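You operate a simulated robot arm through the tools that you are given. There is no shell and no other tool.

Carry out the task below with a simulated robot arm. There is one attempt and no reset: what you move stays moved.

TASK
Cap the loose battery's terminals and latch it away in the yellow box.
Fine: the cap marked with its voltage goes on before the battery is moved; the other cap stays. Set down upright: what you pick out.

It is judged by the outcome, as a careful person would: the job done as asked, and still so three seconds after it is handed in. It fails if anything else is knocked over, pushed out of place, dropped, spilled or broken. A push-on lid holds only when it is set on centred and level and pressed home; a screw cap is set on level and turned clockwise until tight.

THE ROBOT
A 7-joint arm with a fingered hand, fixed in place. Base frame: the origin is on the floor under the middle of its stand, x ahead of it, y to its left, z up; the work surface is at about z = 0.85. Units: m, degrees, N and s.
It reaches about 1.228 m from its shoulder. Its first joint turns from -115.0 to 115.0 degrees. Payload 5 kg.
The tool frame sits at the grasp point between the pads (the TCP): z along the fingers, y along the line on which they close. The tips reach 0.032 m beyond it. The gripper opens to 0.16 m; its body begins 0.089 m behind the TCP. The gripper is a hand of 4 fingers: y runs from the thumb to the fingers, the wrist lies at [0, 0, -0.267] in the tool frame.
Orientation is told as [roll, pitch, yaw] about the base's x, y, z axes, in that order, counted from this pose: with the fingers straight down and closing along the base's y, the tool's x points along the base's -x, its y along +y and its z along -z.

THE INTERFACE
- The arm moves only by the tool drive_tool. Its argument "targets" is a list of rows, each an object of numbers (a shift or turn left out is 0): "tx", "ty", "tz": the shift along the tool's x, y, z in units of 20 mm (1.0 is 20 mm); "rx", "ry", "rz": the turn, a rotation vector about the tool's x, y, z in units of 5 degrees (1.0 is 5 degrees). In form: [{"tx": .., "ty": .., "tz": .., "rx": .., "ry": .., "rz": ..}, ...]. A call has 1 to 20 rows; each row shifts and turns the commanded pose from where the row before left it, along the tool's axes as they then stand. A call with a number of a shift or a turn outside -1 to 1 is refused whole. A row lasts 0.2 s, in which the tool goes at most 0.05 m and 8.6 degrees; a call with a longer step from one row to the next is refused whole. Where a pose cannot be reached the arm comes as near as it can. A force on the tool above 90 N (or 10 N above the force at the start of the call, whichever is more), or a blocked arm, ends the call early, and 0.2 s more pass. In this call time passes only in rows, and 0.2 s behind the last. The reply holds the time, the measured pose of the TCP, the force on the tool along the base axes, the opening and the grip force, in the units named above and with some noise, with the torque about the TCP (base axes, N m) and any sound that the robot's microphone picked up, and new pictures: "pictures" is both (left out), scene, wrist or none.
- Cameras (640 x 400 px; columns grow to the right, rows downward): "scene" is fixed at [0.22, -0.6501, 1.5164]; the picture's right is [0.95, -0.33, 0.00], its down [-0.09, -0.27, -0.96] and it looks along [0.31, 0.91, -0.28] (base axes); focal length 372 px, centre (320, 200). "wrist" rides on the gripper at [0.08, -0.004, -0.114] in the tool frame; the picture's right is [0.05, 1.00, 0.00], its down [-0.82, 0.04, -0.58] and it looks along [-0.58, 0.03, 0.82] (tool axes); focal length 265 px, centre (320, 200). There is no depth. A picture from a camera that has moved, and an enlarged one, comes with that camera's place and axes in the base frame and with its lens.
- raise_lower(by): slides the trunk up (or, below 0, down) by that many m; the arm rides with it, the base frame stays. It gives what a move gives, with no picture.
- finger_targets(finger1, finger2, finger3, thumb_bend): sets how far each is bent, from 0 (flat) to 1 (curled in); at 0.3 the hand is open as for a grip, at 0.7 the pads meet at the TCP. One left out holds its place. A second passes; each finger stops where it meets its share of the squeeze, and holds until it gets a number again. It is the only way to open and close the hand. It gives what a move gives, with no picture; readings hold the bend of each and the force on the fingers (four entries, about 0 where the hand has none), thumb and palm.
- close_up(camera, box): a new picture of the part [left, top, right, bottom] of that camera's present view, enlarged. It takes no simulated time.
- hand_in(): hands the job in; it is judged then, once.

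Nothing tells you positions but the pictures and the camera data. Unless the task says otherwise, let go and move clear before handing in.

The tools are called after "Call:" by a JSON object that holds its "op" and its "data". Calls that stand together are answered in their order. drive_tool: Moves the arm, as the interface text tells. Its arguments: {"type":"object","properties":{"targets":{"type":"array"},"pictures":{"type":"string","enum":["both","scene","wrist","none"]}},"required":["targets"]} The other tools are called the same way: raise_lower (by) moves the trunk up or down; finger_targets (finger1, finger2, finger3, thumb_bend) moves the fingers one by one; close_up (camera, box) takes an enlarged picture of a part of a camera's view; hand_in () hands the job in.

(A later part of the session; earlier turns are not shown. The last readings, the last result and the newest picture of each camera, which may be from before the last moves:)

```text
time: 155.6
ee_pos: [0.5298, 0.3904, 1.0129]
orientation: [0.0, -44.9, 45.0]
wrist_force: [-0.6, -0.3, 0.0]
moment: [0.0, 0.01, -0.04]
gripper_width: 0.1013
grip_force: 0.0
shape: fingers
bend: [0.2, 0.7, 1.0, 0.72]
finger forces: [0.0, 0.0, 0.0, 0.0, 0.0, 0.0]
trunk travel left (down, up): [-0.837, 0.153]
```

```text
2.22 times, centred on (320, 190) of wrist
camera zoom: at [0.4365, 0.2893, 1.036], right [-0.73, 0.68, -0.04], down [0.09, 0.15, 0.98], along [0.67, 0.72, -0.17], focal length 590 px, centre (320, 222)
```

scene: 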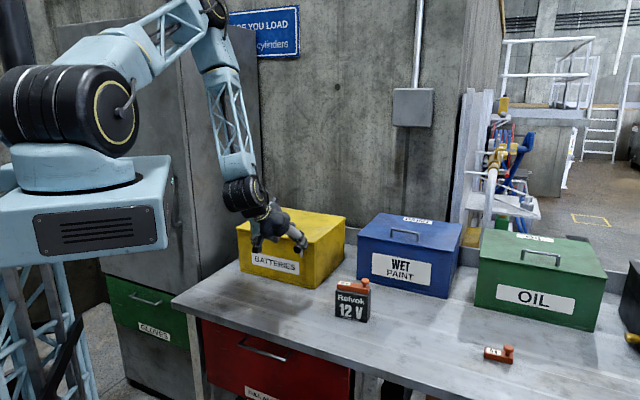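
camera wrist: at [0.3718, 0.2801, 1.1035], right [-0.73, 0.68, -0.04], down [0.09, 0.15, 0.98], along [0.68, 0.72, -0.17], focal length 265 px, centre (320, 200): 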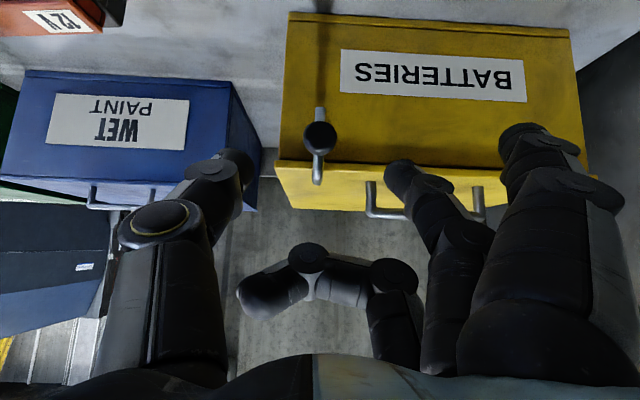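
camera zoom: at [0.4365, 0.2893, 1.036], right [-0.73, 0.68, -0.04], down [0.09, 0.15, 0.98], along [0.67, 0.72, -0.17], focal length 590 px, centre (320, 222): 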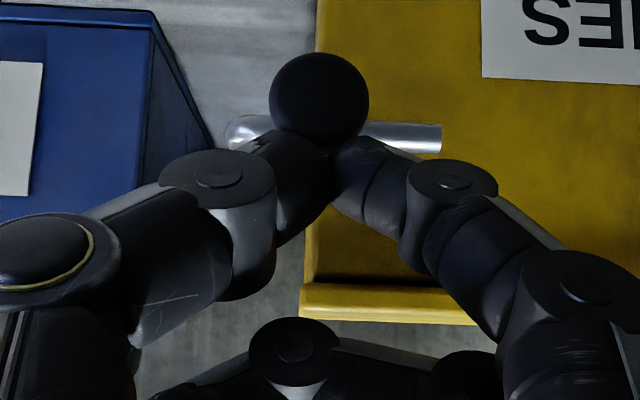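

The latch has swung down to horizontal and is off the lid. I'll back out and look at it and the lid handle before lifting.

Call:
{"op": "finger_targets", "data": {"finger2": 0.5, "thumb_bend": 0.5}}

Call:
{"op": "drive_tool", "data": {"targets": [{"tz": -1}, {"tz": -1}, {"tz": -1}, {"tz": -1}, {"tz": -1}, {"ry": 1}, {"ry": 1}, {"ry": 1}, {"ry": 1}, {"ry": 1}, {"ry": 1}, {"ry": 1}, {"ry": 1}, {"ry": 1}, {"tz": -1}, {"tz": -1}]}}

Call:
{"op": "close_up", "data": {"camera": "scene", "box": [220, 180, 360, 300]}}

```text
time: 156.6
ee_pos: [0.5302, 0.39, 1.0121]
orientation: [0.0, -45.0, 44.8]
wrist_force: [-0.4, 0.3, 0.1]
moment: [-0.04, -0.02, -0.01]
gripper_width: 0.143
grip_force: 0.1
shape: fingers
bend: [0.2, 0.5, 1.0, 0.5]
finger forces: [0.0, 0.0, 0.0, 0.0, 0.0, 0.0]
trunk travel left (down, up): [-0.837, 0.153]
```

```text
time: 160.0
ee_pos: [0.4815, 0.3384, 1.1228]
orientation: [0.0, -0.1, 45.0]
wrist_force: [0.6, 0.0, -0.6]
moment: [0.0, 0.03, -0.04]
gripper_width: 0.1431
grip_force: 0.1
shape: fingers
bend: [0.2, 0.5, 1.0, 0.5]
finger forces: [0.0, 0.0, 0.0, 0.0, 0.0, 0.1]
trunk travel left (down, up): [-0.837, 0.153]
camera wrist: at [0.428, 0.2793, 1.2361], right [-0.74, 0.67, 0.0], down [0.55, 0.61, 0.58], along [0.39, 0.43, -0.82], focal length 265 px, centre (320, 200)
```

scene: 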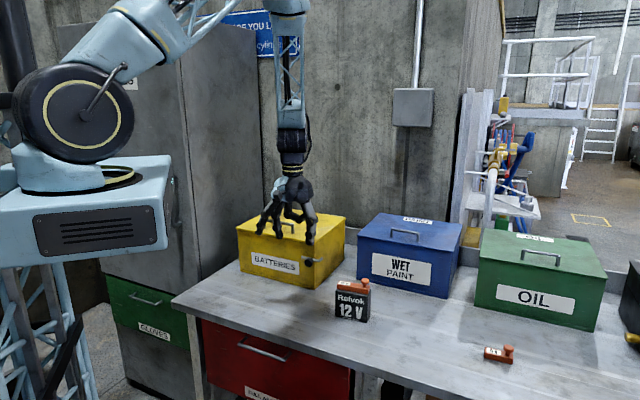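
wrist: 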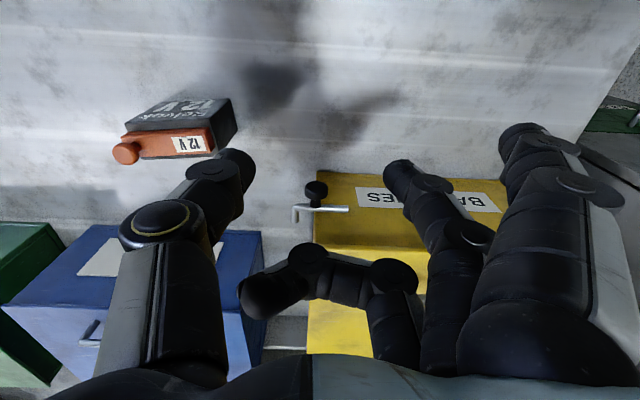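

```text
3.33 times, centred on (290, 240) of scene
camera zoom: at [0.22, -0.6501, 1.5164], right [0.95, -0.33, 0.0], down [-0.09, -0.27, -0.96], along [0.31, 0.91, -0.28], focal length 1239 px, centre (420, 67)
```

zoom: 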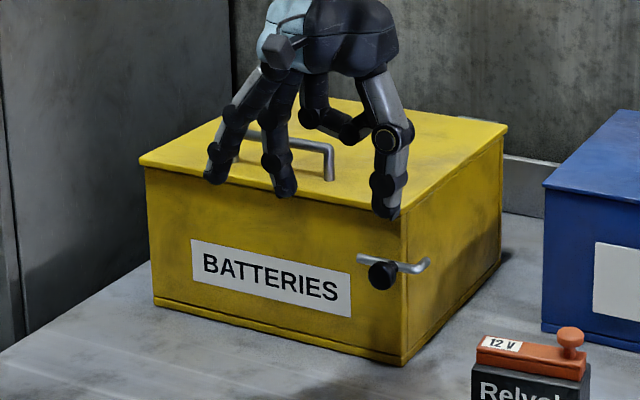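

The lid is free. I'll rotate the hand to straddle the handle (thumb in front, fingers behind) and go above it.

Call:
{"op": "drive_tool", "data": {"targets": [{"tz": -1}, {"tz": -1}, {"rz": 1}, {"rz": 1}, {"rz": 1}, {"rz": 1}, {"rz": 1}, {"rz": 1}, {"rz": 1}, {"rz": 1}, {"rz": 1}, {"rz": 1}, {"rz": 1}, {"rz": 1}, {"rz": 1}, {"rz": 1}, {"rz": 1}, {"rz": 1}, {"rz": 1}, {"rz": 1}], "pictures": "none"}}

Call:
{"op": "drive_tool", "data": {"targets": [{"tx": 0.85, "ty": 0.86, "tz": -0.3}, {"tx": 0.85, "ty": 0.86, "tz": -0.3}, {"tx": 0.85, "ty": 0.86, "tz": -0.3}, {"tx": 0.85, "ty": 0.86}, {"tx": 0.85, "ty": 0.86}, {"tx": 0.85, "ty": 0.86}, {"tx": 0.85, "ty": 0.86}, {"tx": 0.85, "ty": 0.86}, {"tx": 0.85, "ty": 0.86}], "pictures": "none"}}

Call:
{"op": "finger_targets", "data": {"finger1": 0.55, "finger2": 0.55, "finger3": 0.55, "thumb_bend": 0.55}}

Call:
{"op": "close_up", "data": {"camera": "wrist", "box": [160, 40, 480, 260]}}

```text
time: 164.2
ee_pos: [0.4796, 0.3397, 1.1642]
orientation: [0.0, 0.0, -45.1]
wrist_force: [0.3, -0.3, 0.8]
moment: [0.06, 0.03, 0.03]
gripper_width: 0.1431
grip_force: 0.0
shape: fingers
bend: [0.2, 0.5, 1.0, 0.5]
finger forces: [0.0, 0.0, 0.1, 0.0, 0.1, 0.1]
trunk travel left (down, up): [-0.837, 0.153]
```

```text
time: 166.2
ee_pos: [0.4825, 0.558, 1.1816]
orientation: [-0.2, -0.2, -45.1]
wrist_force: [0.0, 0.3, 0.0]
moment: [-0.01, -0.02, -0.02]
gripper_width: 0.1432
grip_force: 0.0
shape: fingers
bend: [0.2, 0.5, 1.0, 0.5]
finger forces: [0.1, 0.0, 0.0, 0.1, 0.1, 0.0]
trunk travel left (down, up): [-0.837, 0.153]
```

```text
time: 167.2
ee_pos: [0.4819, 0.5566, 1.1812]
orientation: [0.0, 0.0, -45.0]
wrist_force: [-0.1, -0.5, 0.8]
moment: [0.0, 0.02, 0.03]
gripper_width: 0.0727
grip_force: 0.1
shape: fingers
bend: [0.55, 0.55, 0.55, 0.55]
finger forces: [0.1, 0.1, 0.0, 0.1, 0.0, 0.1]
trunk travel left (down, up): [-0.837, 0.153]
```

```text
1.82 times, centred on (320, 150) of wrist
camera zoom: at [0.4237, 0.6104, 1.295], right [0.67, 0.74, 0.0], down [0.61, -0.55, 0.58], along [0.43, -0.39, -0.82], focal length 483 px, centre (320, 291)
```

zoom: 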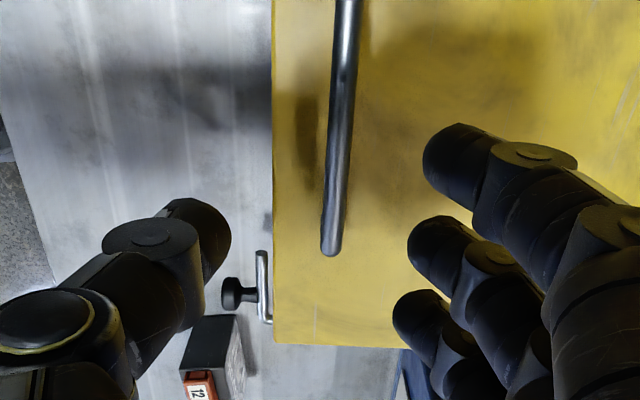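

The handle bar is aligned with the hand (8 mm off in y). I'll centre on it and lower around it.

Call:
{"op": "drive_tool", "data": {"targets": [{"tx": 0.6, "ty": 0.42}, {"tz": 1}, {"tz": 1}, {"tz": 1}, {"tz": 0.9}, {"tz": 0.6}, {"tz": 0.3}], "pictures": "none"}}

Call:
{"op": "close_up", "data": {"camera": "wrist", "box": [160, 40, 480, 260]}}

Call:
{"op": "close_up", "data": {"camera": "scene", "box": [230, 170, 350, 270]}}

```text
time: 168.8
ee_pos: [0.4802, 0.5705, 1.0862]
orientation: [0.0, -0.1, -45.1]
wrist_force: [0.1, -0.5, -0.4]
moment: [0.01, 0.01, 0.02]
gripper_width: 0.0721
grip_force: 0.1
shape: fingers
bend: [0.55, 0.55, 0.55, 0.55]
finger forces: [0.0, 0.1, 0.0, 0.1, 0.1, 0.0]
trunk travel left (down, up): [-0.837, 0.153]
```

```text
1.82 times, centred on (320, 150) of wrist
camera zoom: at [0.4204, 0.6246, 1.2003], right [0.67, 0.74, 0.0], down [0.61, -0.55, 0.58], along [0.43, -0.39, -0.82], focal length 483 px, centre (320, 291)
```

zoom: 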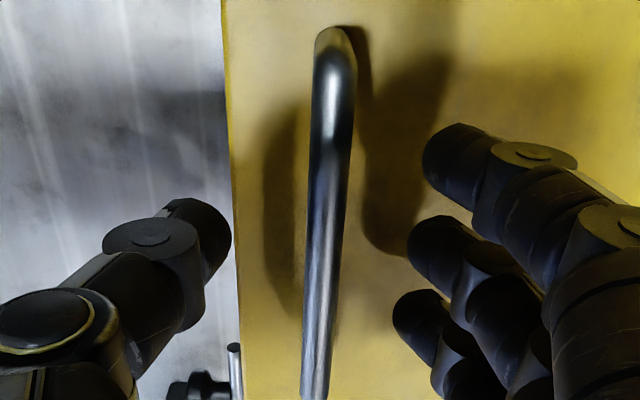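

```text
4.00 times, centred on (290, 220) of scene
camera zoom: at [0.22, -0.6501, 1.5164], right [0.95, -0.33, 0.0], down [-0.09, -0.27, -0.96], along [0.31, 0.91, -0.28], focal length 1487 px, centre (440, 120)
```

zoom: 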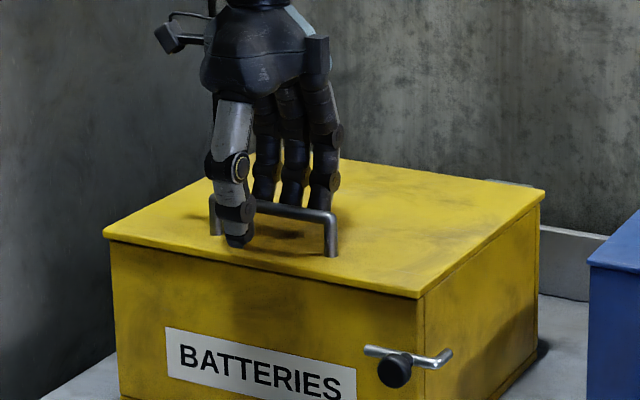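

The handle is exactly centred between thumb and fingers. Closing on it.

Call:
{"op": "finger_targets", "data": {"finger1": 0.72, "finger2": 0.72, "finger3": 0.72, "thumb_bend": 0.72}}

Call:
{"op": "finger_targets", "data": {"finger1": 0.82, "finger2": 0.82, "finger3": 0.82, "thumb_bend": 0.82}}

Call:
{"op": "close_up", "data": {"camera": "wrist", "box": [160, 40, 480, 260]}}

Call:
{"op": "close_up", "data": {"camera": "scene", "box": [230, 170, 350, 270]}}

```text
time: 169.8
ee_pos: [0.4804, 0.5722, 1.0869]
orientation: [0.1, 0.0, -45.0]
wrist_force: [4.8, 5.4, -2.1]
moment: [0.1, -0.07, -0.03]
gripper_width: 0.0278
grip_force: 11.6
shape: fingers
bend: [0.7, 0.7, 0.7, 0.69]
finger forces: [5.2, 5.2, 5.3, 0.0, 7.5, 0.1]
trunk travel left (down, up): [-0.837, 0.153]
```

```text
time: 170.8
ee_pos: [0.4799, 0.5716, 1.0872]
orientation: [0.0, 0.0, -45.0]
wrist_force: [5.2, 5.1, -3.2]
moment: [0.11, -0.17, -0.02]
gripper_width: 0.0268
grip_force: 29.2
shape: fingers
bend: [0.71, 0.71, 0.71, 0.7]
finger forces: [10.8, 10.8, 10.8, 0.1, 26.0, 0.0]
trunk travel left (down, up): [-0.837, 0.153]
```

```text
1.82 times, centred on (320, 150) of wrist
camera zoom: at [0.4211, 0.6251, 1.2002], right [0.67, 0.74, 0.0], down [0.61, -0.55, 0.58], along [0.43, -0.39, -0.82], focal length 483 px, centre (320, 291)
```

zoom: 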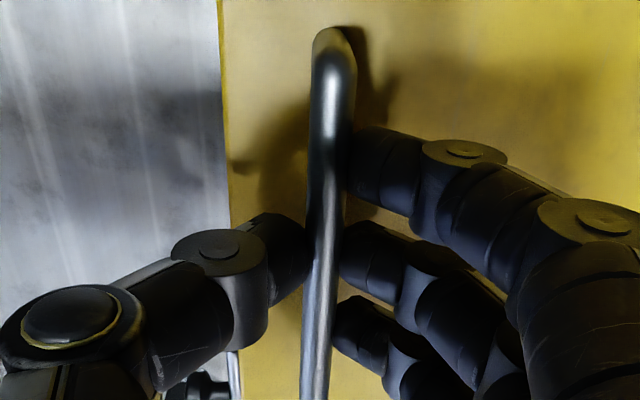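

```text
4.00 times, centred on (290, 220) of scene
camera zoom: at [0.22, -0.6501, 1.5164], right [0.95, -0.33, 0.0], down [-0.09, -0.27, -0.96], along [0.31, 0.91, -0.28], focal length 1487 px, centre (440, 120)
```

zoom: 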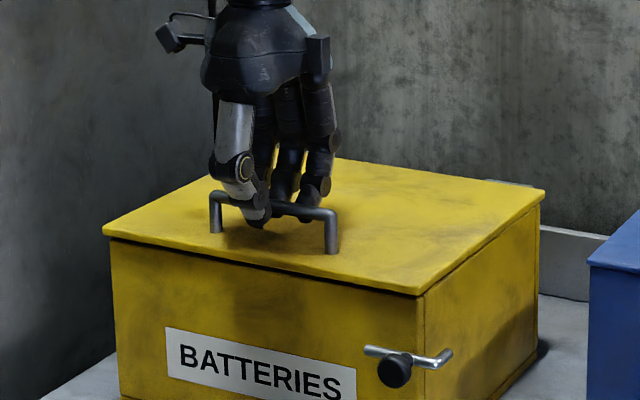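

Good grip on the handle (29 N). I'll lift along the lid's hinge arc, the first 15°.

Call:
{"op": "drive_tool", "data": {"targets": [{"ty": 0.105, "tz": -0.53}, {"ty": 0.125, "tz": -0.52}, {"ty": 0.15, "tz": -0.52}, {"ty": 0.17, "tz": -0.51}, {"ty": 0.195, "tz": -0.5}, {"ty": 0.215, "tz": -0.495}], "pictures": "scene"}}

Call:
{"op": "close_up", "data": {"camera": "scene", "box": [230, 150, 350, 270]}}

```text
time: 172.2
ee_pos: [0.4934, 0.5848, 1.1478]
orientation: [0.0, -0.1, -45.0]
wrist_force: [5.5, 0.4, -4.5]
moment: [0.01, -0.06, -0.01]
gripper_width: 0.0269
grip_force: 31.5
shape: fingers
bend: [0.71, 0.71, 0.71, 0.72]
finger forces: [11.3, 11.4, 11.4, 0.1, 28.5, 0.1]
trunk travel left (down, up): [-0.837, 0.153]
```

scene: 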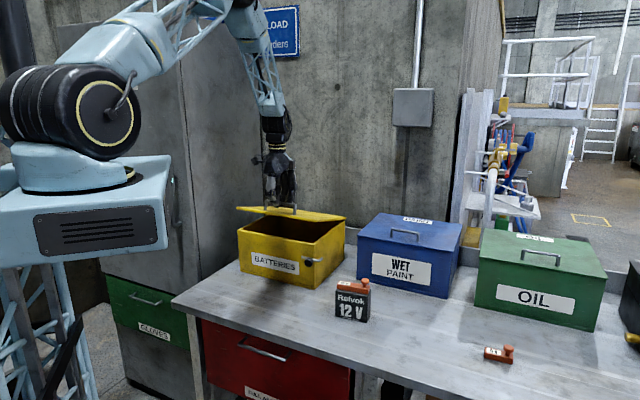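

```text
3.33 times, centred on (290, 210) of scene
camera zoom: at [0.22, -0.6501, 1.5164], right [0.95, -0.33, 0.0], down [-0.09, -0.27, -0.96], along [0.31, 0.91, -0.28], focal length 1239 px, centre (420, 167)
```

zoom: 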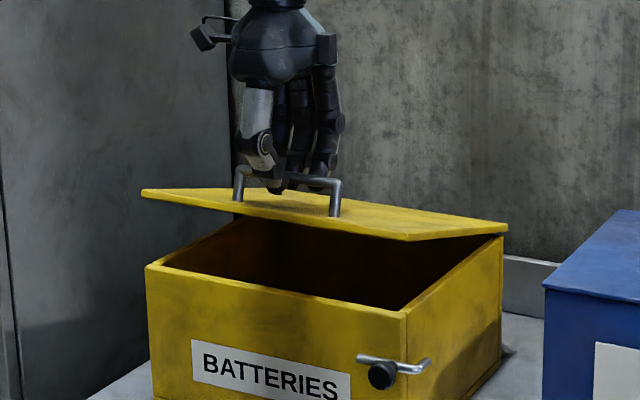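

The lid is opening with only about 5 N. I'll continue.

Call:
{"op": "drive_tool", "data": {"targets": [{"ty": 0.24, "tz": -0.48}, {"ty": 0.255, "tz": -0.475}, {"ty": 0.28, "tz": -0.46}, {"ty": 0.3, "tz": -0.45}, {"ty": 0.315, "tz": -0.43}, {"ty": 0.335, "tz": -0.42}, {"ty": 0.355, "tz": -0.405}, {"ty": 0.375, "tz": -0.39}], "pictures": "none"}}

Call:
{"op": "close_up", "data": {"camera": "scene", "box": [220, 120, 360, 280]}}

Call:
{"op": "close_up", "data": {"camera": "wrist", "box": [160, 40, 480, 260]}}

```text
time: 174.0
ee_pos: [0.5284, 0.6197, 1.2182]
orientation: [0.0, 0.0, -45.0]
wrist_force: [3.1, -2.2, -1.1]
moment: [-0.15, 0.06, -0.02]
gripper_width: 0.0265
grip_force: 34.2
shape: fingers
bend: [0.7, 0.7, 0.7, 0.75]
finger forces: [11.9, 11.9, 11.9, 0.0, 32.8, 0.0]
trunk travel left (down, up): [-0.837, 0.153]
```

```text
2.50 times, centred on (290, 200) of scene
camera zoom: at [0.22, -0.6501, 1.5164], right [0.95, -0.33, 0.0], down [-0.09, -0.27, -0.96], along [0.31, 0.91, -0.28], focal length 929 px, centre (395, 200)
```

zoom: 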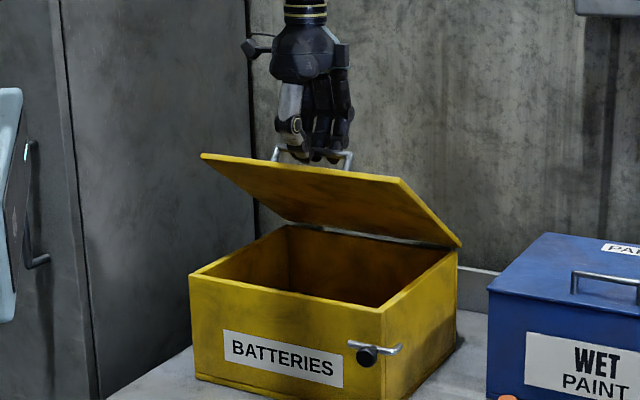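

```text
1.82 times, centred on (320, 150) of wrist
camera zoom: at [0.4694, 0.6737, 1.331], right [0.67, 0.74, 0.0], down [0.61, -0.55, 0.58], along [0.43, -0.39, -0.82], focal length 483 px, centre (320, 291)
```

zoom: 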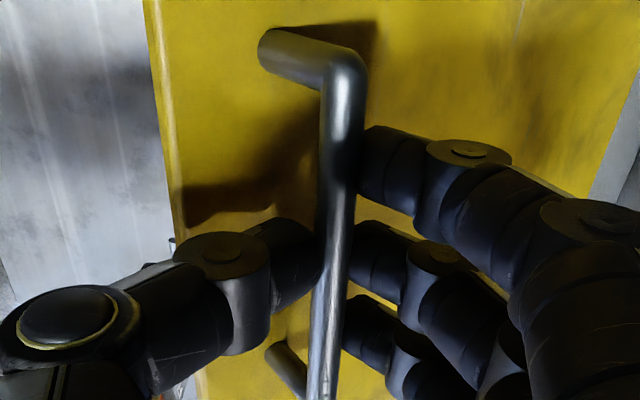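

Call:
{"op": "drive_tool", "data": {"targets": [{"ty": 0.388, "tz": -0.373}, {"ty": 0.404, "tz": -0.356}, {"ty": 0.419, "tz": -0.338}, {"ty": 0.434, "tz": -0.319}, {"ty": 0.447, "tz": -0.3}, {"ty": 0.46, "tz": -0.28}], "pictures": "none"}}

Call:
{"op": "close_up", "data": {"camera": "scene", "box": [220, 100, 360, 280]}}

Call:
{"op": "close_up", "data": {"camera": "wrist", "box": [160, 40, 480, 260]}}

```text
time: 175.4
ee_pos: [0.5667, 0.6568, 1.2562]
orientation: [0.0, -0.2, -45.1]
wrist_force: [5.5, -2.7, -5.3]
moment: [-0.18, 0.03, -0.05]
gripper_width: 0.0262
grip_force: 35.7
shape: fingers
bend: [0.69, 0.69, 0.69, 0.77]
finger forces: [13.1, 13.1, 13.1, 0.0, 32.3, 0.0]
trunk travel left (down, up): [-0.837, 0.153]
```

```text
2.22 times, centred on (290, 190) of scene
camera zoom: at [0.22, -0.6501, 1.5164], right [0.95, -0.33, 0.0], down [-0.09, -0.27, -0.96], along [0.31, 0.91, -0.28], focal length 826 px, centre (387, 222)
```

zoom: 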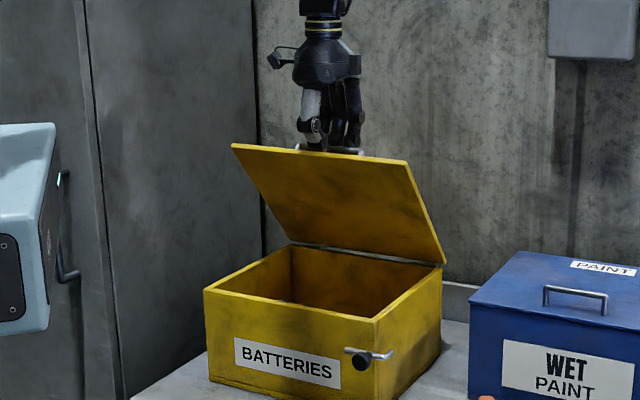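

```text
1.82 times, centred on (320, 150) of wrist
camera zoom: at [0.5062, 0.7106, 1.3703], right [0.67, 0.74, 0.0], down [0.61, -0.55, 0.58], along [0.43, -0.39, -0.82], focal length 483 px, centre (320, 291)
```

zoom: 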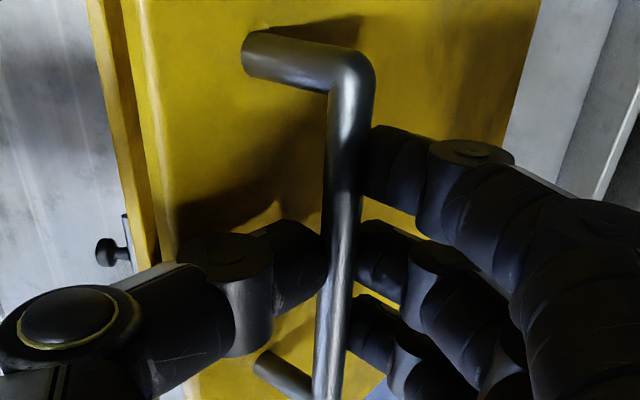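

Call:
{"op": "drive_tool", "data": {"targets": [{"ty": 0.472, "tz": -0.26}, {"ty": 0.483, "tz": -0.239}, {"ty": 0.492, "tz": -0.218}, {"ty": 0.502, "tz": -0.196}, {"ty": 0.51, "tz": -0.174}, {"ty": 0.517, "tz": -0.152}, {"ty": 0.523, "tz": -0.129}, {"ty": 0.528, "tz": -0.106}], "pictures": "none"}}

Call:
{"op": "close_up", "data": {"camera": "scene", "box": [220, 100, 360, 280]}}

Call:
{"op": "close_up", "data": {"camera": "wrist", "box": [160, 40, 480, 260]}}

```text
time: 177.2
ee_pos: [0.6214, 0.7143, 1.2902]
orientation: [0.2, 0.0, -45.0]
wrist_force: [-2.3, -8.7, 12.6]
moment: [-1.1, 1.03, 0.09]
gripper_width: 0.0266
grip_force: 46.6
shape: fingers
bend: [0.69, 0.69, 0.69, 0.75]
finger forces: [7.9, 7.8, 7.9, 0.0, 68.8, 0.1]
trunk travel left (down, up): [-0.837, 0.153]
```

```text
2.22 times, centred on (290, 190) of scene
camera zoom: at [0.22, -0.6501, 1.5164], right [0.95, -0.33, 0.0], down [-0.09, -0.27, -0.96], along [0.31, 0.91, -0.28], focal length 826 px, centre (387, 222)
```

zoom: 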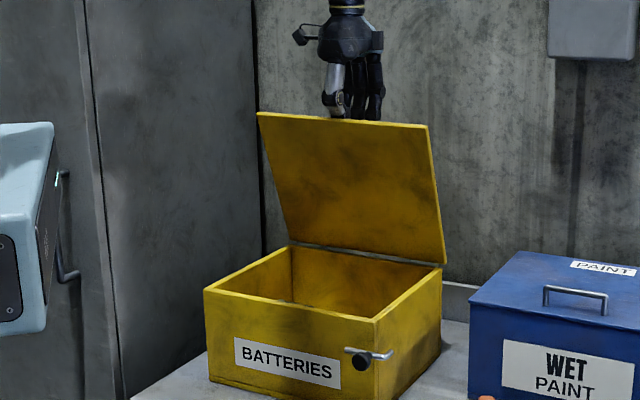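

```text
1.82 times, centred on (320, 150) of wrist
camera zoom: at [0.5623, 0.7667, 1.4028], right [0.67, 0.74, 0.0], down [0.61, -0.55, 0.58], along [0.43, -0.38, -0.82], focal length 483 px, centre (320, 291)
```

zoom: 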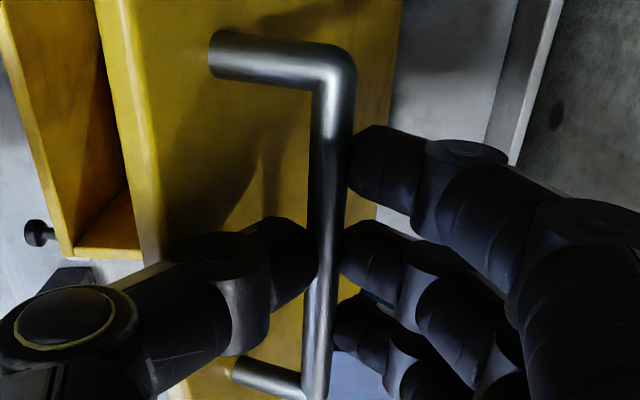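

The lid is past 70°, but the thumb is getting squeezed between handle and lid. I'll relax: fingers open a bit, thumb just supporting the bar from the front.

Call:
{"op": "finger_targets", "data": {"finger1": 0.64, "finger2": 0.64, "finger3": 0.64, "thumb_bend": 0.74}}

Call:
{"op": "close_up", "data": {"camera": "wrist", "box": [160, 40, 480, 260]}}

Call:
{"op": "close_up", "data": {"camera": "scene", "box": [220, 100, 360, 280]}}

```text
time: 178.2
ee_pos: [0.6205, 0.7116, 1.2894]
orientation: [0.2, -0.1, -45.0]
wrist_force: [-5.2, -10.0, 33.3]
moment: [-0.93, 0.9, 0.03]
gripper_width: 0.0294
grip_force: 23.1
shape: fingers
bend: [0.64, 0.64, 0.64, 0.72]
finger forces: [0.1, 0.1, 0.0, 0.0, 47.4, 0.1]
trunk travel left (down, up): [-0.837, 0.153]
```

```text
1.82 times, centred on (320, 150) of wrist
camera zoom: at [0.5607, 0.7651, 1.4033], right [0.67, 0.74, 0.0], down [0.61, -0.55, 0.58], along [0.43, -0.38, -0.82], focal length 483 px, centre (320, 291)
```

zoom: 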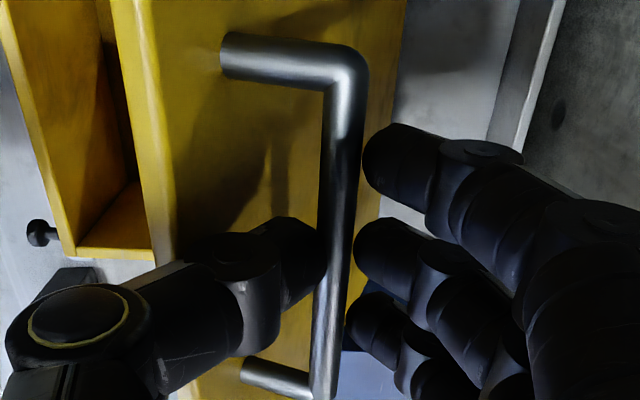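

```text
2.22 times, centred on (290, 190) of scene
camera zoom: at [0.22, -0.6501, 1.5164], right [0.95, -0.33, 0.0], down [-0.09, -0.27, -0.96], along [0.31, 0.91, -0.28], focal length 826 px, centre (387, 222)
```

zoom: 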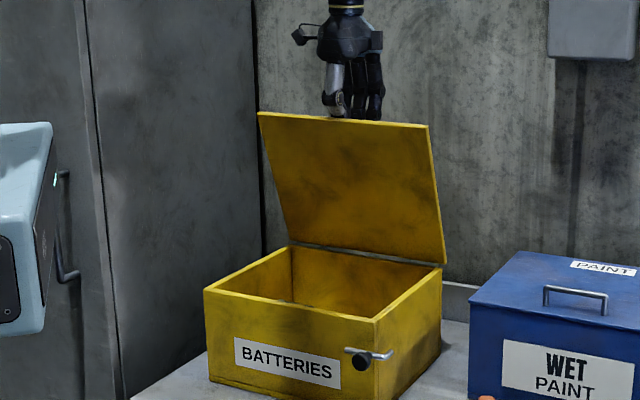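

The lid's edge is now touching the thumb's middle. I'll raise the hand about 11 mm so only the thumb tip bears on the handle bar.

Call:
{"op": "drive_tool", "data": {"targets": [{"tz": -0.2}, {"tz": -0.2}, {"tz": -0.15}], "pictures": "none"}}

Call:
{"op": "close_up", "data": {"camera": "wrist", "box": [160, 40, 480, 260]}}

```text
time: 179.0
ee_pos: [0.6214, 0.7139, 1.296]
orientation: [0.1, 0.0, -45.0]
wrist_force: [0.2, -0.4, -0.9]
moment: [-0.01, -0.02, -0.01]
gripper_width: 0.0279
grip_force: 1.1
shape: fingers
bend: [0.64, 0.64, 0.64, 0.73]
finger forces: [0.5, 0.6, 0.4, 0.0, 1.0, 0.0]
trunk travel left (down, up): [-0.837, 0.153]
```

```text
1.82 times, centred on (320, 150) of wrist
camera zoom: at [0.5626, 0.7674, 1.4102], right [0.67, 0.74, 0.0], down [0.61, -0.55, 0.58], along [0.43, -0.39, -0.82], focal length 483 px, centre (320, 291)
```

zoom: 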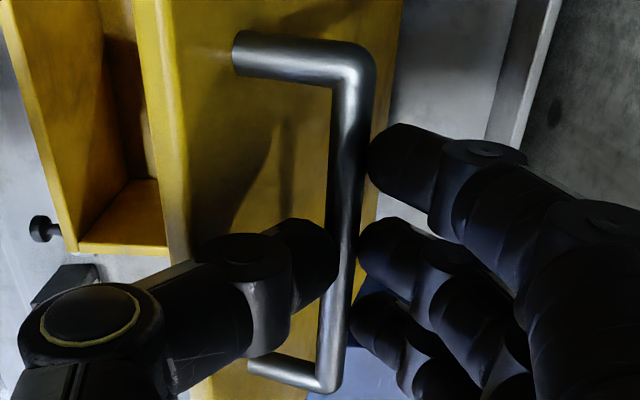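

Force is near zero and the lid nearly holds itself. I'll keep pushing it back with the thumb.

Call:
{"op": "drive_tool", "data": {"targets": [{"ty": 0.532, "tz": -0.083}, {"ty": 0.535, "tz": -0.06}, {"ty": 0.537, "tz": -0.036}, {"ty": 0.538, "tz": -0.013}, {"ty": 0.538, "tz": 0.011}, {"ty": 0.537, "tz": 0.034}], "pictures": "none"}}

Call:
{"op": "close_up", "data": {"camera": "wrist", "box": [160, 40, 480, 260]}}

Call:
{"op": "close_up", "data": {"camera": "scene", "box": [220, 100, 360, 280]}}

```text
time: 180.4
ee_pos: [0.6583, 0.7505, 1.3003]
orientation: [0.0, 0.0, -45.0]
wrist_force: [-0.3, -1.8, 5.0]
moment: [-0.13, 0.12, -0.01]
gripper_width: 0.0265
grip_force: 3.3
shape: fingers
bend: [0.64, 0.64, 0.64, 0.74]
finger forces: [0.0, 0.0, 0.1, 0.0, 7.5, 0.0]
out of reach, approached as far as the arm can: row 6
trunk travel left (down, up): [-0.837, 0.153]
```

```text
1.82 times, centred on (320, 150) of wrist
camera zoom: at [0.5989, 0.8038, 1.4155], right [0.67, 0.74, 0.0], down [0.61, -0.55, 0.58], along [0.43, -0.39, -0.82], focal length 483 px, centre (320, 291)
```

zoom: 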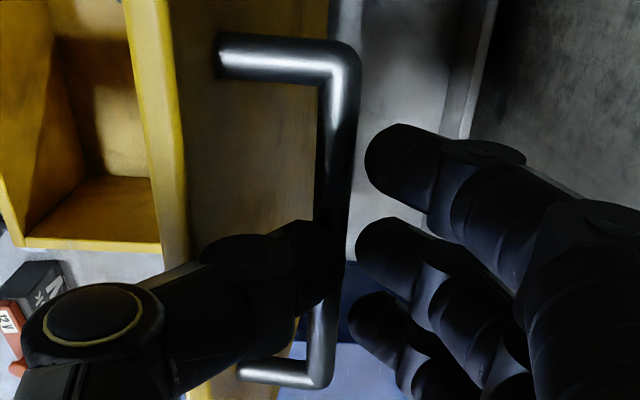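

```text
2.22 times, centred on (290, 190) of scene
camera zoom: at [0.22, -0.6501, 1.5164], right [0.95, -0.33, 0.0], down [-0.09, -0.27, -0.96], along [0.31, 0.91, -0.28], focal length 826 px, centre (387, 222)
```

zoom: 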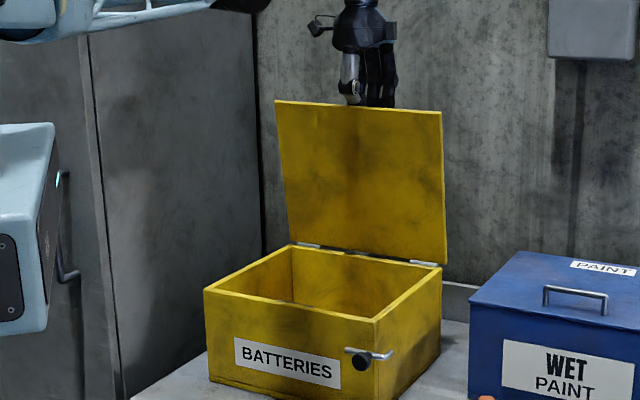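

The arm is at its reach limit with the lid at about 84°. I'll ease the thumb off slightly to see whether the lid stays on its own.

Call:
{"op": "finger_targets", "data": {"thumb_bend": 0.68}}

Call:
{"op": "close_up", "data": {"camera": "wrist", "box": [160, 40, 480, 260]}}

Call:
{"op": "close_up", "data": {"camera": "scene", "box": [220, 100, 360, 280]}}

```text
time: 181.4
ee_pos: [0.6585, 0.7496, 1.3024]
orientation: [0.1, -0.1, -45.0]
wrist_force: [-0.1, 0.4, 14.5]
moment: [-0.03, 0.03, 0.03]
gripper_width: 0.0297
grip_force: 5.4
shape: fingers
bend: [0.64, 0.64, 0.64, 0.71]
finger forces: [0.0, 0.1, 0.0, 0.1, 11.3, 0.1]
trunk travel left (down, up): [-0.837, 0.153]
```

```text
1.82 times, centred on (320, 150) of wrist
camera zoom: at [0.5986, 0.8034, 1.4165], right [0.67, 0.74, 0.0], down [0.61, -0.55, 0.58], along [0.43, -0.39, -0.82], focal length 483 px, centre (320, 291)
```

zoom: 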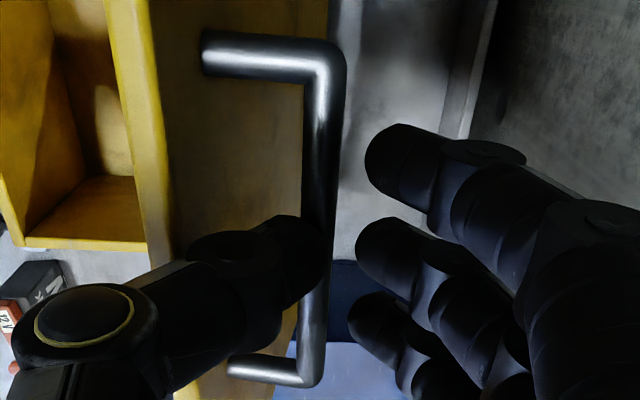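

```text
2.22 times, centred on (290, 190) of scene
camera zoom: at [0.22, -0.6501, 1.5164], right [0.95, -0.33, 0.0], down [-0.09, -0.27, -0.96], along [0.31, 0.91, -0.28], focal length 826 px, centre (387, 222)
```

zoom: 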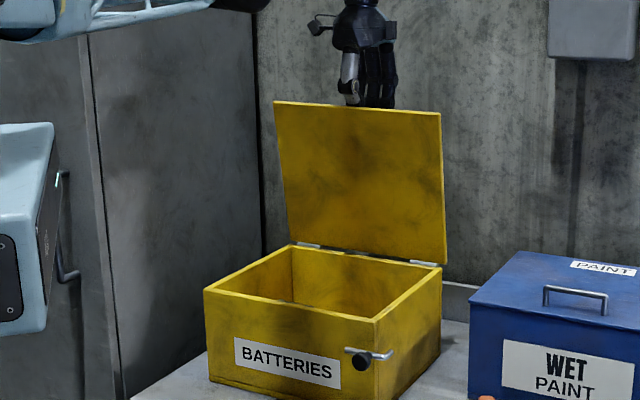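

Lifting effort dropped to almost nothing at 70°, so hinge friction should hold the lid at 84°. I'll raise the hand slightly off it and watch.

Call:
{"op": "drive_tool", "data": {"targets": [{"tz": -0.3}, {"tz": -0.4}, {"tz": -0.5}], "pictures": "none"}}

Call:
{"op": "close_up", "data": {"camera": "scene", "box": [220, 100, 360, 280]}}

Call:
{"op": "close_up", "data": {"camera": "wrist", "box": [160, 40, 480, 260]}}

```text
time: 182.2
ee_pos: [0.657, 0.7492, 1.3248]
orientation: [0.0, 0.0, -45.0]
wrist_force: [1.1, -0.4, 0.3]
moment: [0.01, 0.0, 0.0]
gripper_width: 0.034
grip_force: 0.1
shape: fingers
bend: [0.64, 0.64, 0.64, 0.68]
finger forces: [0.1, 0.0, 0.0, 0.0, 0.0, 0.1]
trunk travel left (down, up): [-0.837, 0.153]
```

```text
2.22 times, centred on (290, 190) of scene
camera zoom: at [0.22, -0.6501, 1.5164], right [0.95, -0.33, 0.0], down [-0.09, -0.27, -0.96], along [0.31, 0.91, -0.28], focal length 826 px, centre (387, 222)
```

zoom: 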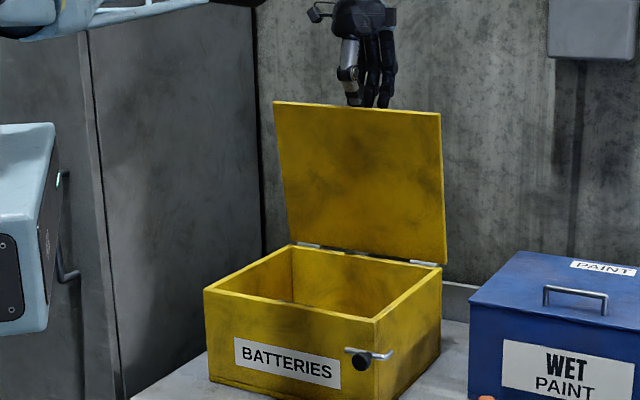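

```text
1.82 times, centred on (320, 150) of wrist
camera zoom: at [0.5978, 0.8025, 1.4383], right [0.67, 0.74, 0.0], down [0.61, -0.55, 0.58], along [0.43, -0.39, -0.82], focal length 483 px, centre (320, 291)
```

zoom: 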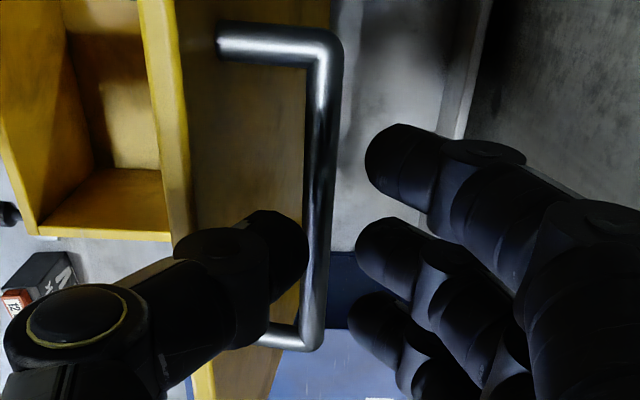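

The lid stands by itself at about 84°. I'll rise clear, move in front of it, and gently push it past vertical with the backs of the fingers so it's safely open.

Call:
{"op": "drive_tool", "data": {"targets": [{"tz": -1}, {"tz": -1}, {"tz": -1}, {"ty": -1}, {"ty": -1}, {"ty": -1}, {"ty": -1}, {"ty": -1}, {"ty": -1}, {"ty": -1}, {"ty": -1}, {"tz": 1}, {"tz": 1}, {"tz": 1}, {"tz": 1}, {"tz": 1}, {"tz": 1}, {"tz": 1}], "pictures": "scene"}}

Call:
{"op": "finger_targets", "data": {"finger1": 0.5, "finger2": 0.5, "finger3": 0.5, "thumb_bend": 0.5}}

Call:
{"op": "close_up", "data": {"camera": "scene", "box": [220, 100, 360, 280]}}

```text
time: 186.0
ee_pos: [0.5381, 0.6326, 1.243]
orientation: [0.1, 0.0, -44.9]
wrist_force: [-0.4, -0.1, -0.1]
moment: [0.0, -0.02, 0.01]
gripper_width: 0.0339
grip_force: 0.2
shape: fingers
bend: [0.64, 0.64, 0.64, 0.68]
finger forces: [0.1, 0.0, 0.0, 0.1, 0.0, 0.1]
out of reach, approached as far as the arm can: row 1, 3
trunk travel left (down, up): [-0.837, 0.153]
```

scene: 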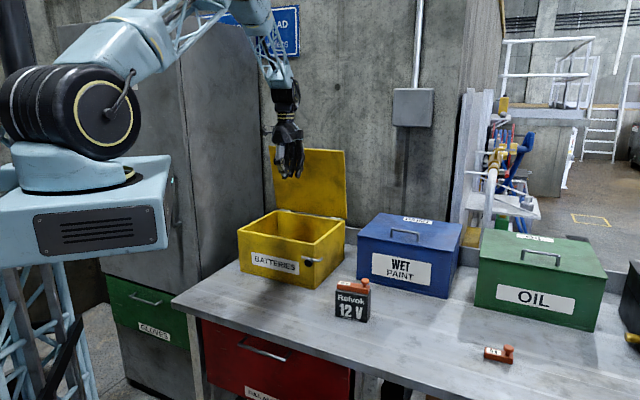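

```text
time: 187.0
ee_pos: [0.5373, 0.6311, 1.2435]
orientation: [0.0, 0.0, -45.0]
wrist_force: [-0.2, -0.1, -1.0]
moment: [-0.01, -0.01, 0.01]
gripper_width: 0.0903
grip_force: 0.0
shape: fingers
bend: [0.5, 0.5, 0.5, 0.5]
finger forces: [0.1, 0.1, 0.0, 0.1, 0.0, 0.0]
trunk travel left (down, up): [-0.837, 0.153]
```

```text
2.22 times, centred on (290, 190) of scene
camera zoom: at [0.22, -0.6501, 1.5164], right [0.95, -0.33, 0.0], down [-0.09, -0.27, -0.96], along [0.31, 0.91, -0.28], focal length 826 px, centre (387, 222)
```

zoom: 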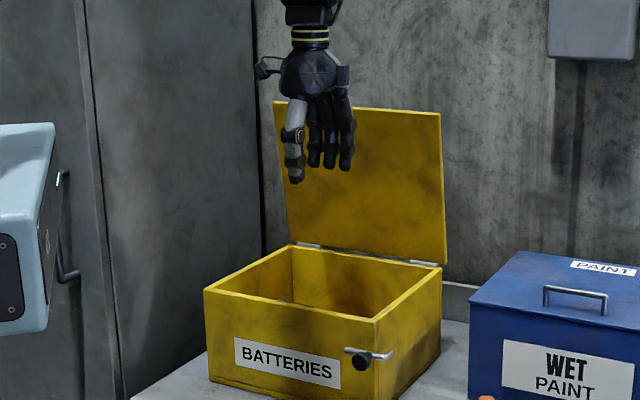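

Call:
{"op": "drive_tool", "data": {"targets": [{"ty": 0.7}, {"ty": 0.7}, {"ty": 0.5}, {"ty": 0.4}, {"ty": 0.4}, {"ty": 0.4}], "pictures": "none"}}

Call:
{"op": "close_up", "data": {"camera": "scene", "box": [220, 100, 360, 280]}}

```text
time: 188.4
ee_pos: [0.5811, 0.6742, 1.2433]
orientation: [0.0, 0.0, -45.0]
wrist_force: [-0.2, -0.5, -0.2]
moment: [0.02, -0.01, -0.01]
gripper_width: 0.0905
grip_force: 0.0
shape: fingers
bend: [0.5, 0.5, 0.5, 0.5]
finger forces: [0.0, 0.0, 0.0, 0.1, 0.0, 0.1]
trunk travel left (down, up): [-0.837, 0.153]
```

```text
2.22 times, centred on (290, 190) of scene
camera zoom: at [0.22, -0.6501, 1.5164], right [0.95, -0.33, 0.0], down [-0.09, -0.27, -0.96], along [0.31, 0.91, -0.28], focal length 826 px, centre (387, 222)
```

zoom: 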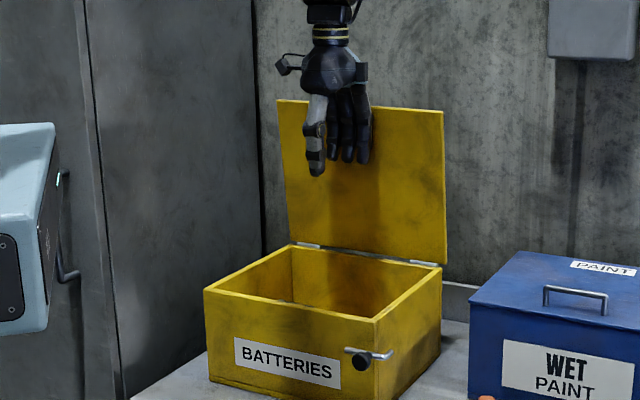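

Call:
{"op": "drive_tool", "data": {"targets": [{"ty": 0.4}, {"ty": 0.4}, {"ty": 0.4}, {"ty": 0.4}, {"ty": 0.4}], "pictures": "none"}}

Call:
{"op": "close_up", "data": {"camera": "scene", "box": [220, 100, 360, 280]}}

```text
time: 189.6
ee_pos: [0.6114, 0.6999, 1.2445]
orientation: [-0.1, 0.0, -45.0]
wrist_force: [-2.6, -3.3, -1.2]
moment: [0.08, -0.07, -0.05]
gripper_width: 0.0903
grip_force: 1.7
shape: fingers
bend: [0.5, 0.5, 0.5, 0.5]
finger forces: [1.4, 1.5, 1.4, 0.0, 0.1, 0.1]
trunk travel left (down, up): [-0.837, 0.153]
```

```text
2.22 times, centred on (290, 190) of scene
camera zoom: at [0.22, -0.6501, 1.5164], right [0.95, -0.33, 0.0], down [-0.09, -0.27, -0.96], along [0.31, 0.91, -0.28], focal length 826 px, centre (387, 222)
```

zoom: 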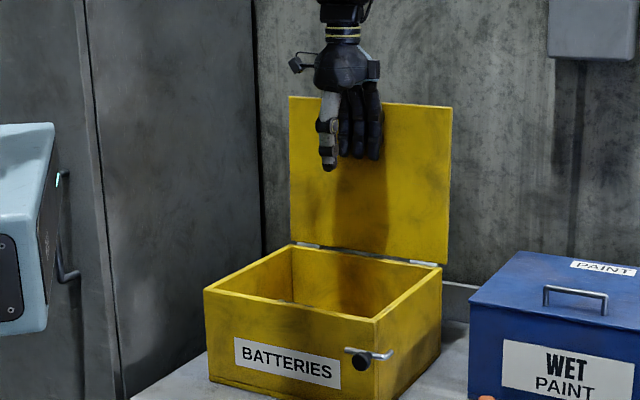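

Call:
{"op": "drive_tool", "data": {"targets": [{"ty": 0.35}, {"ty": 0.35}, {"ty": 0.35}], "pictures": "none"}}

Call:
{"op": "close_up", "data": {"camera": "scene", "box": [220, 100, 360, 280]}}

```text
time: 190.4
ee_pos: [0.6208, 0.7109, 1.2502]
orientation: [0.1, 0.1, -45.0]
wrist_force: [-44.1, -49.8, 11.8]
moment: [2.05, -1.98, -0.23]
gripper_width: 0.0632
grip_force: 34.3
shape: fingers
bend: [0.51, 0.51, 0.51, 0.5]
finger forces: [22.2, 22.6, 22.9, 0.1, 0.0, 0.1]
trunk travel left (down, up): [-0.837, 0.153]
```

```text
2.22 times, centred on (290, 190) of scene
camera zoom: at [0.22, -0.6501, 1.5164], right [0.95, -0.33, 0.0], down [-0.09, -0.27, -0.96], along [0.31, 0.91, -0.28], focal length 826 px, centre (387, 222)
```

zoom: 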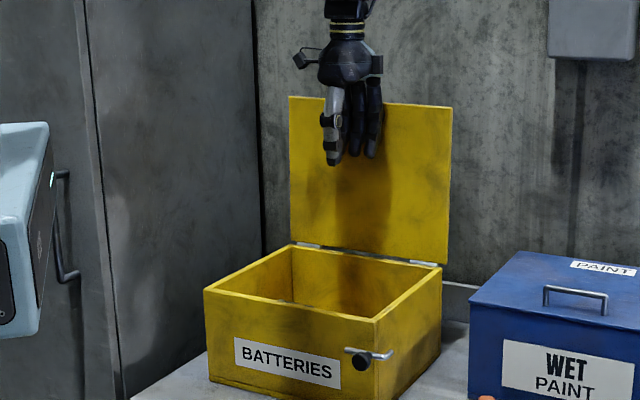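

The lid has reached its stop. I'll back off now.

Call:
{"op": "drive_tool", "data": {"targets": [{"ty": -0.5}, {"ty": -0.7}, {"ty": -1}, {"ty": -1}, {"ty": -1}], "pictures": "none"}}

Call:
{"op": "close_up", "data": {"camera": "scene", "box": [220, 100, 360, 280]}}

```text
time: 191.6
ee_pos: [0.564, 0.6564, 1.2429]
orientation: [0.1, 0.0, -45.0]
wrist_force: [0.5, -0.7, 0.0]
moment: [0.07, -0.02, 0.0]
gripper_width: 0.0905
grip_force: 0.1
shape: fingers
bend: [0.5, 0.5, 0.5, 0.5]
finger forces: [0.1, 0.0, 0.0, 0.1, 0.0, 0.0]
trunk travel left (down, up): [-0.837, 0.153]
```

```text
2.22 times, centred on (290, 190) of scene
camera zoom: at [0.22, -0.6501, 1.5164], right [0.95, -0.33, 0.0], down [-0.09, -0.27, -0.96], along [0.31, 0.91, -0.28], focal length 826 px, centre (387, 222)
```

zoom: 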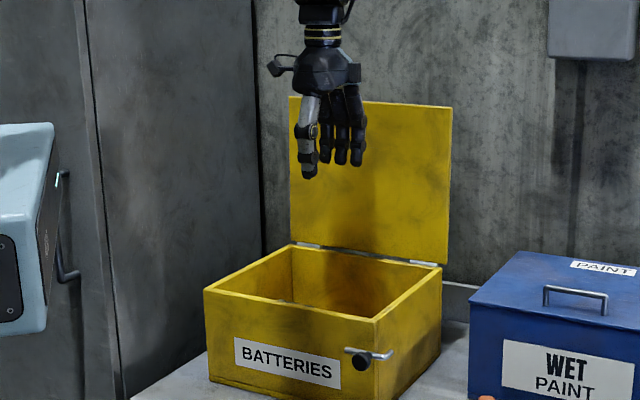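

Call:
{"op": "close_up", "data": {"camera": "wrist", "box": [0, 0, 640, 400]}}

Call:
{"op": "close_up", "data": {"camera": "scene", "box": [230, 200, 350, 300]}}

```text
1.00 times, centred on (320, 200) of wrist (not enlarged: the box is as wide or as high as the picture)
camera zoom: at [0.505, 0.7097, 1.3579], right [0.67, 0.74, 0.0], down [0.61, -0.55, 0.58], along [0.43, -0.39, -0.82], focal length 265 px, centre (320, 200)
```

zoom: 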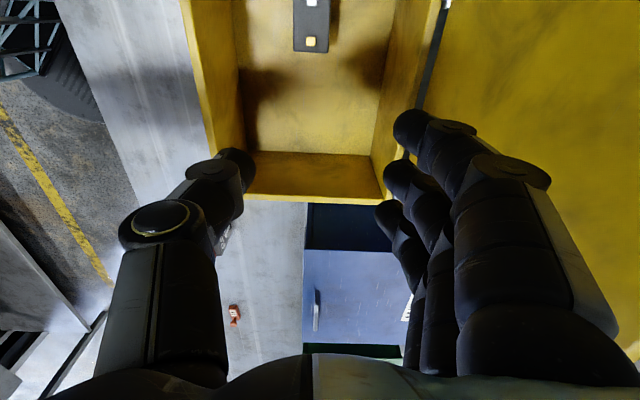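

```text
4.00 times, centred on (290, 250) of scene
camera zoom: at [0.22, -0.6501, 1.5164], right [0.95, -0.33, 0.0], down [-0.09, -0.27, -0.96], along [0.31, 0.91, -0.28], focal length 1487 px, centre (440, 0)
```

zoom: 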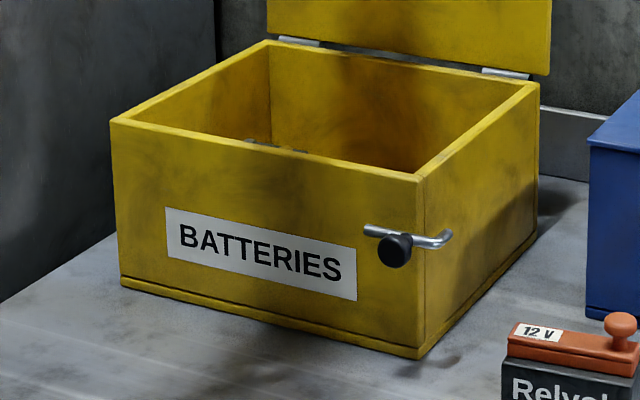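

There's already another battery inside the box, on its left side. I'll look at how much free space there is.

Call:
{"op": "close_up", "data": {"camera": "wrist", "box": [180, 0, 440, 210]}}

Call:
{"op": "drive_tool", "data": {"targets": [{"tz": -1}, {"tz": -1}, {"tx": 1, "tz": -0.5}, {"tx": 1}, {"tx": 1}, {"ty": -0.5}], "pictures": "wrist"}}

```text
1.90 times, centred on (310, 105) of wrist
camera zoom: at [0.505, 0.7097, 1.3579], right [0.67, 0.74, 0.0], down [0.61, -0.55, 0.58], along [0.43, -0.39, -0.82], focal length 506 px, centre (339, 381)
```

zoom: 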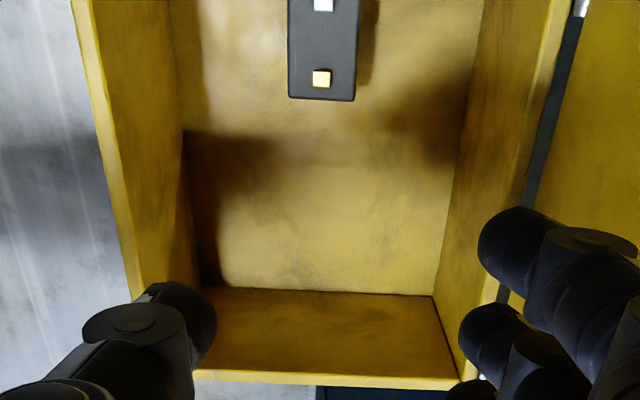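

```text
time: 193.0
ee_pos: [0.515, 0.6917, 1.2942]
orientation: [0.1, 0.0, -45.1]
wrist_force: [0.3, -0.5, -1.0]
moment: [0.03, 0.02, 0.0]
gripper_width: 0.0908
grip_force: 0.1
shape: fingers
bend: [0.5, 0.5, 0.5, 0.5]
finger forces: [0.1, 0.0, 0.0, 0.0, 0.0, 0.0]
trunk travel left (down, up): [-0.837, 0.153]
camera wrist: at [0.4567, 0.7447, 1.4077], right [0.67, 0.74, 0.0], down [0.61, -0.55, 0.58], along [0.43, -0.39, -0.82], focal length 265 px, centre (320, 200)
```

wrist: 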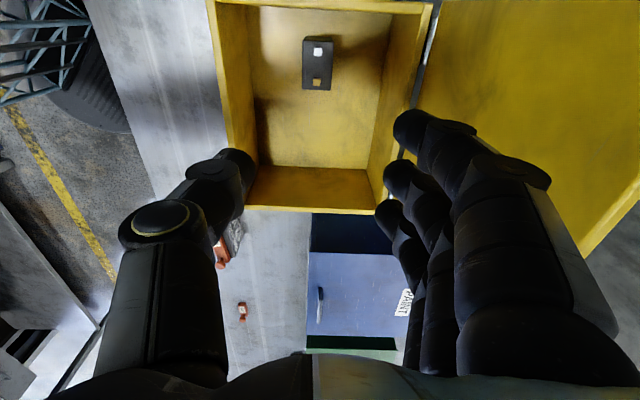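

Call:
{"op": "close_up", "data": {"camera": "wrist", "box": [200, 0, 440, 220]}}

```text
1.82 times, centred on (320, 110) of wrist
camera zoom: at [0.4567, 0.7447, 1.4077], right [0.67, 0.74, 0.0], down [0.61, -0.55, 0.58], along [0.43, -0.39, -0.82], focal length 483 px, centre (320, 364)
```

zoom: 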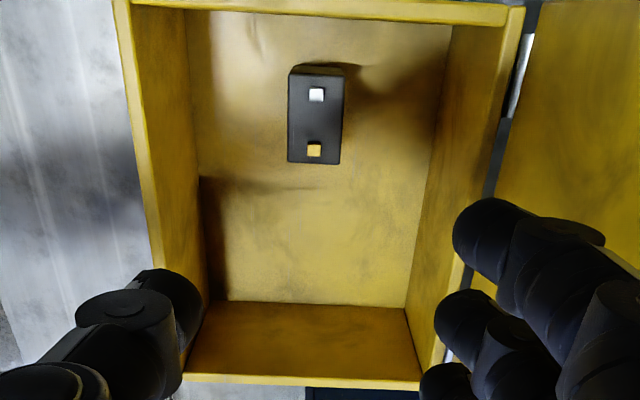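

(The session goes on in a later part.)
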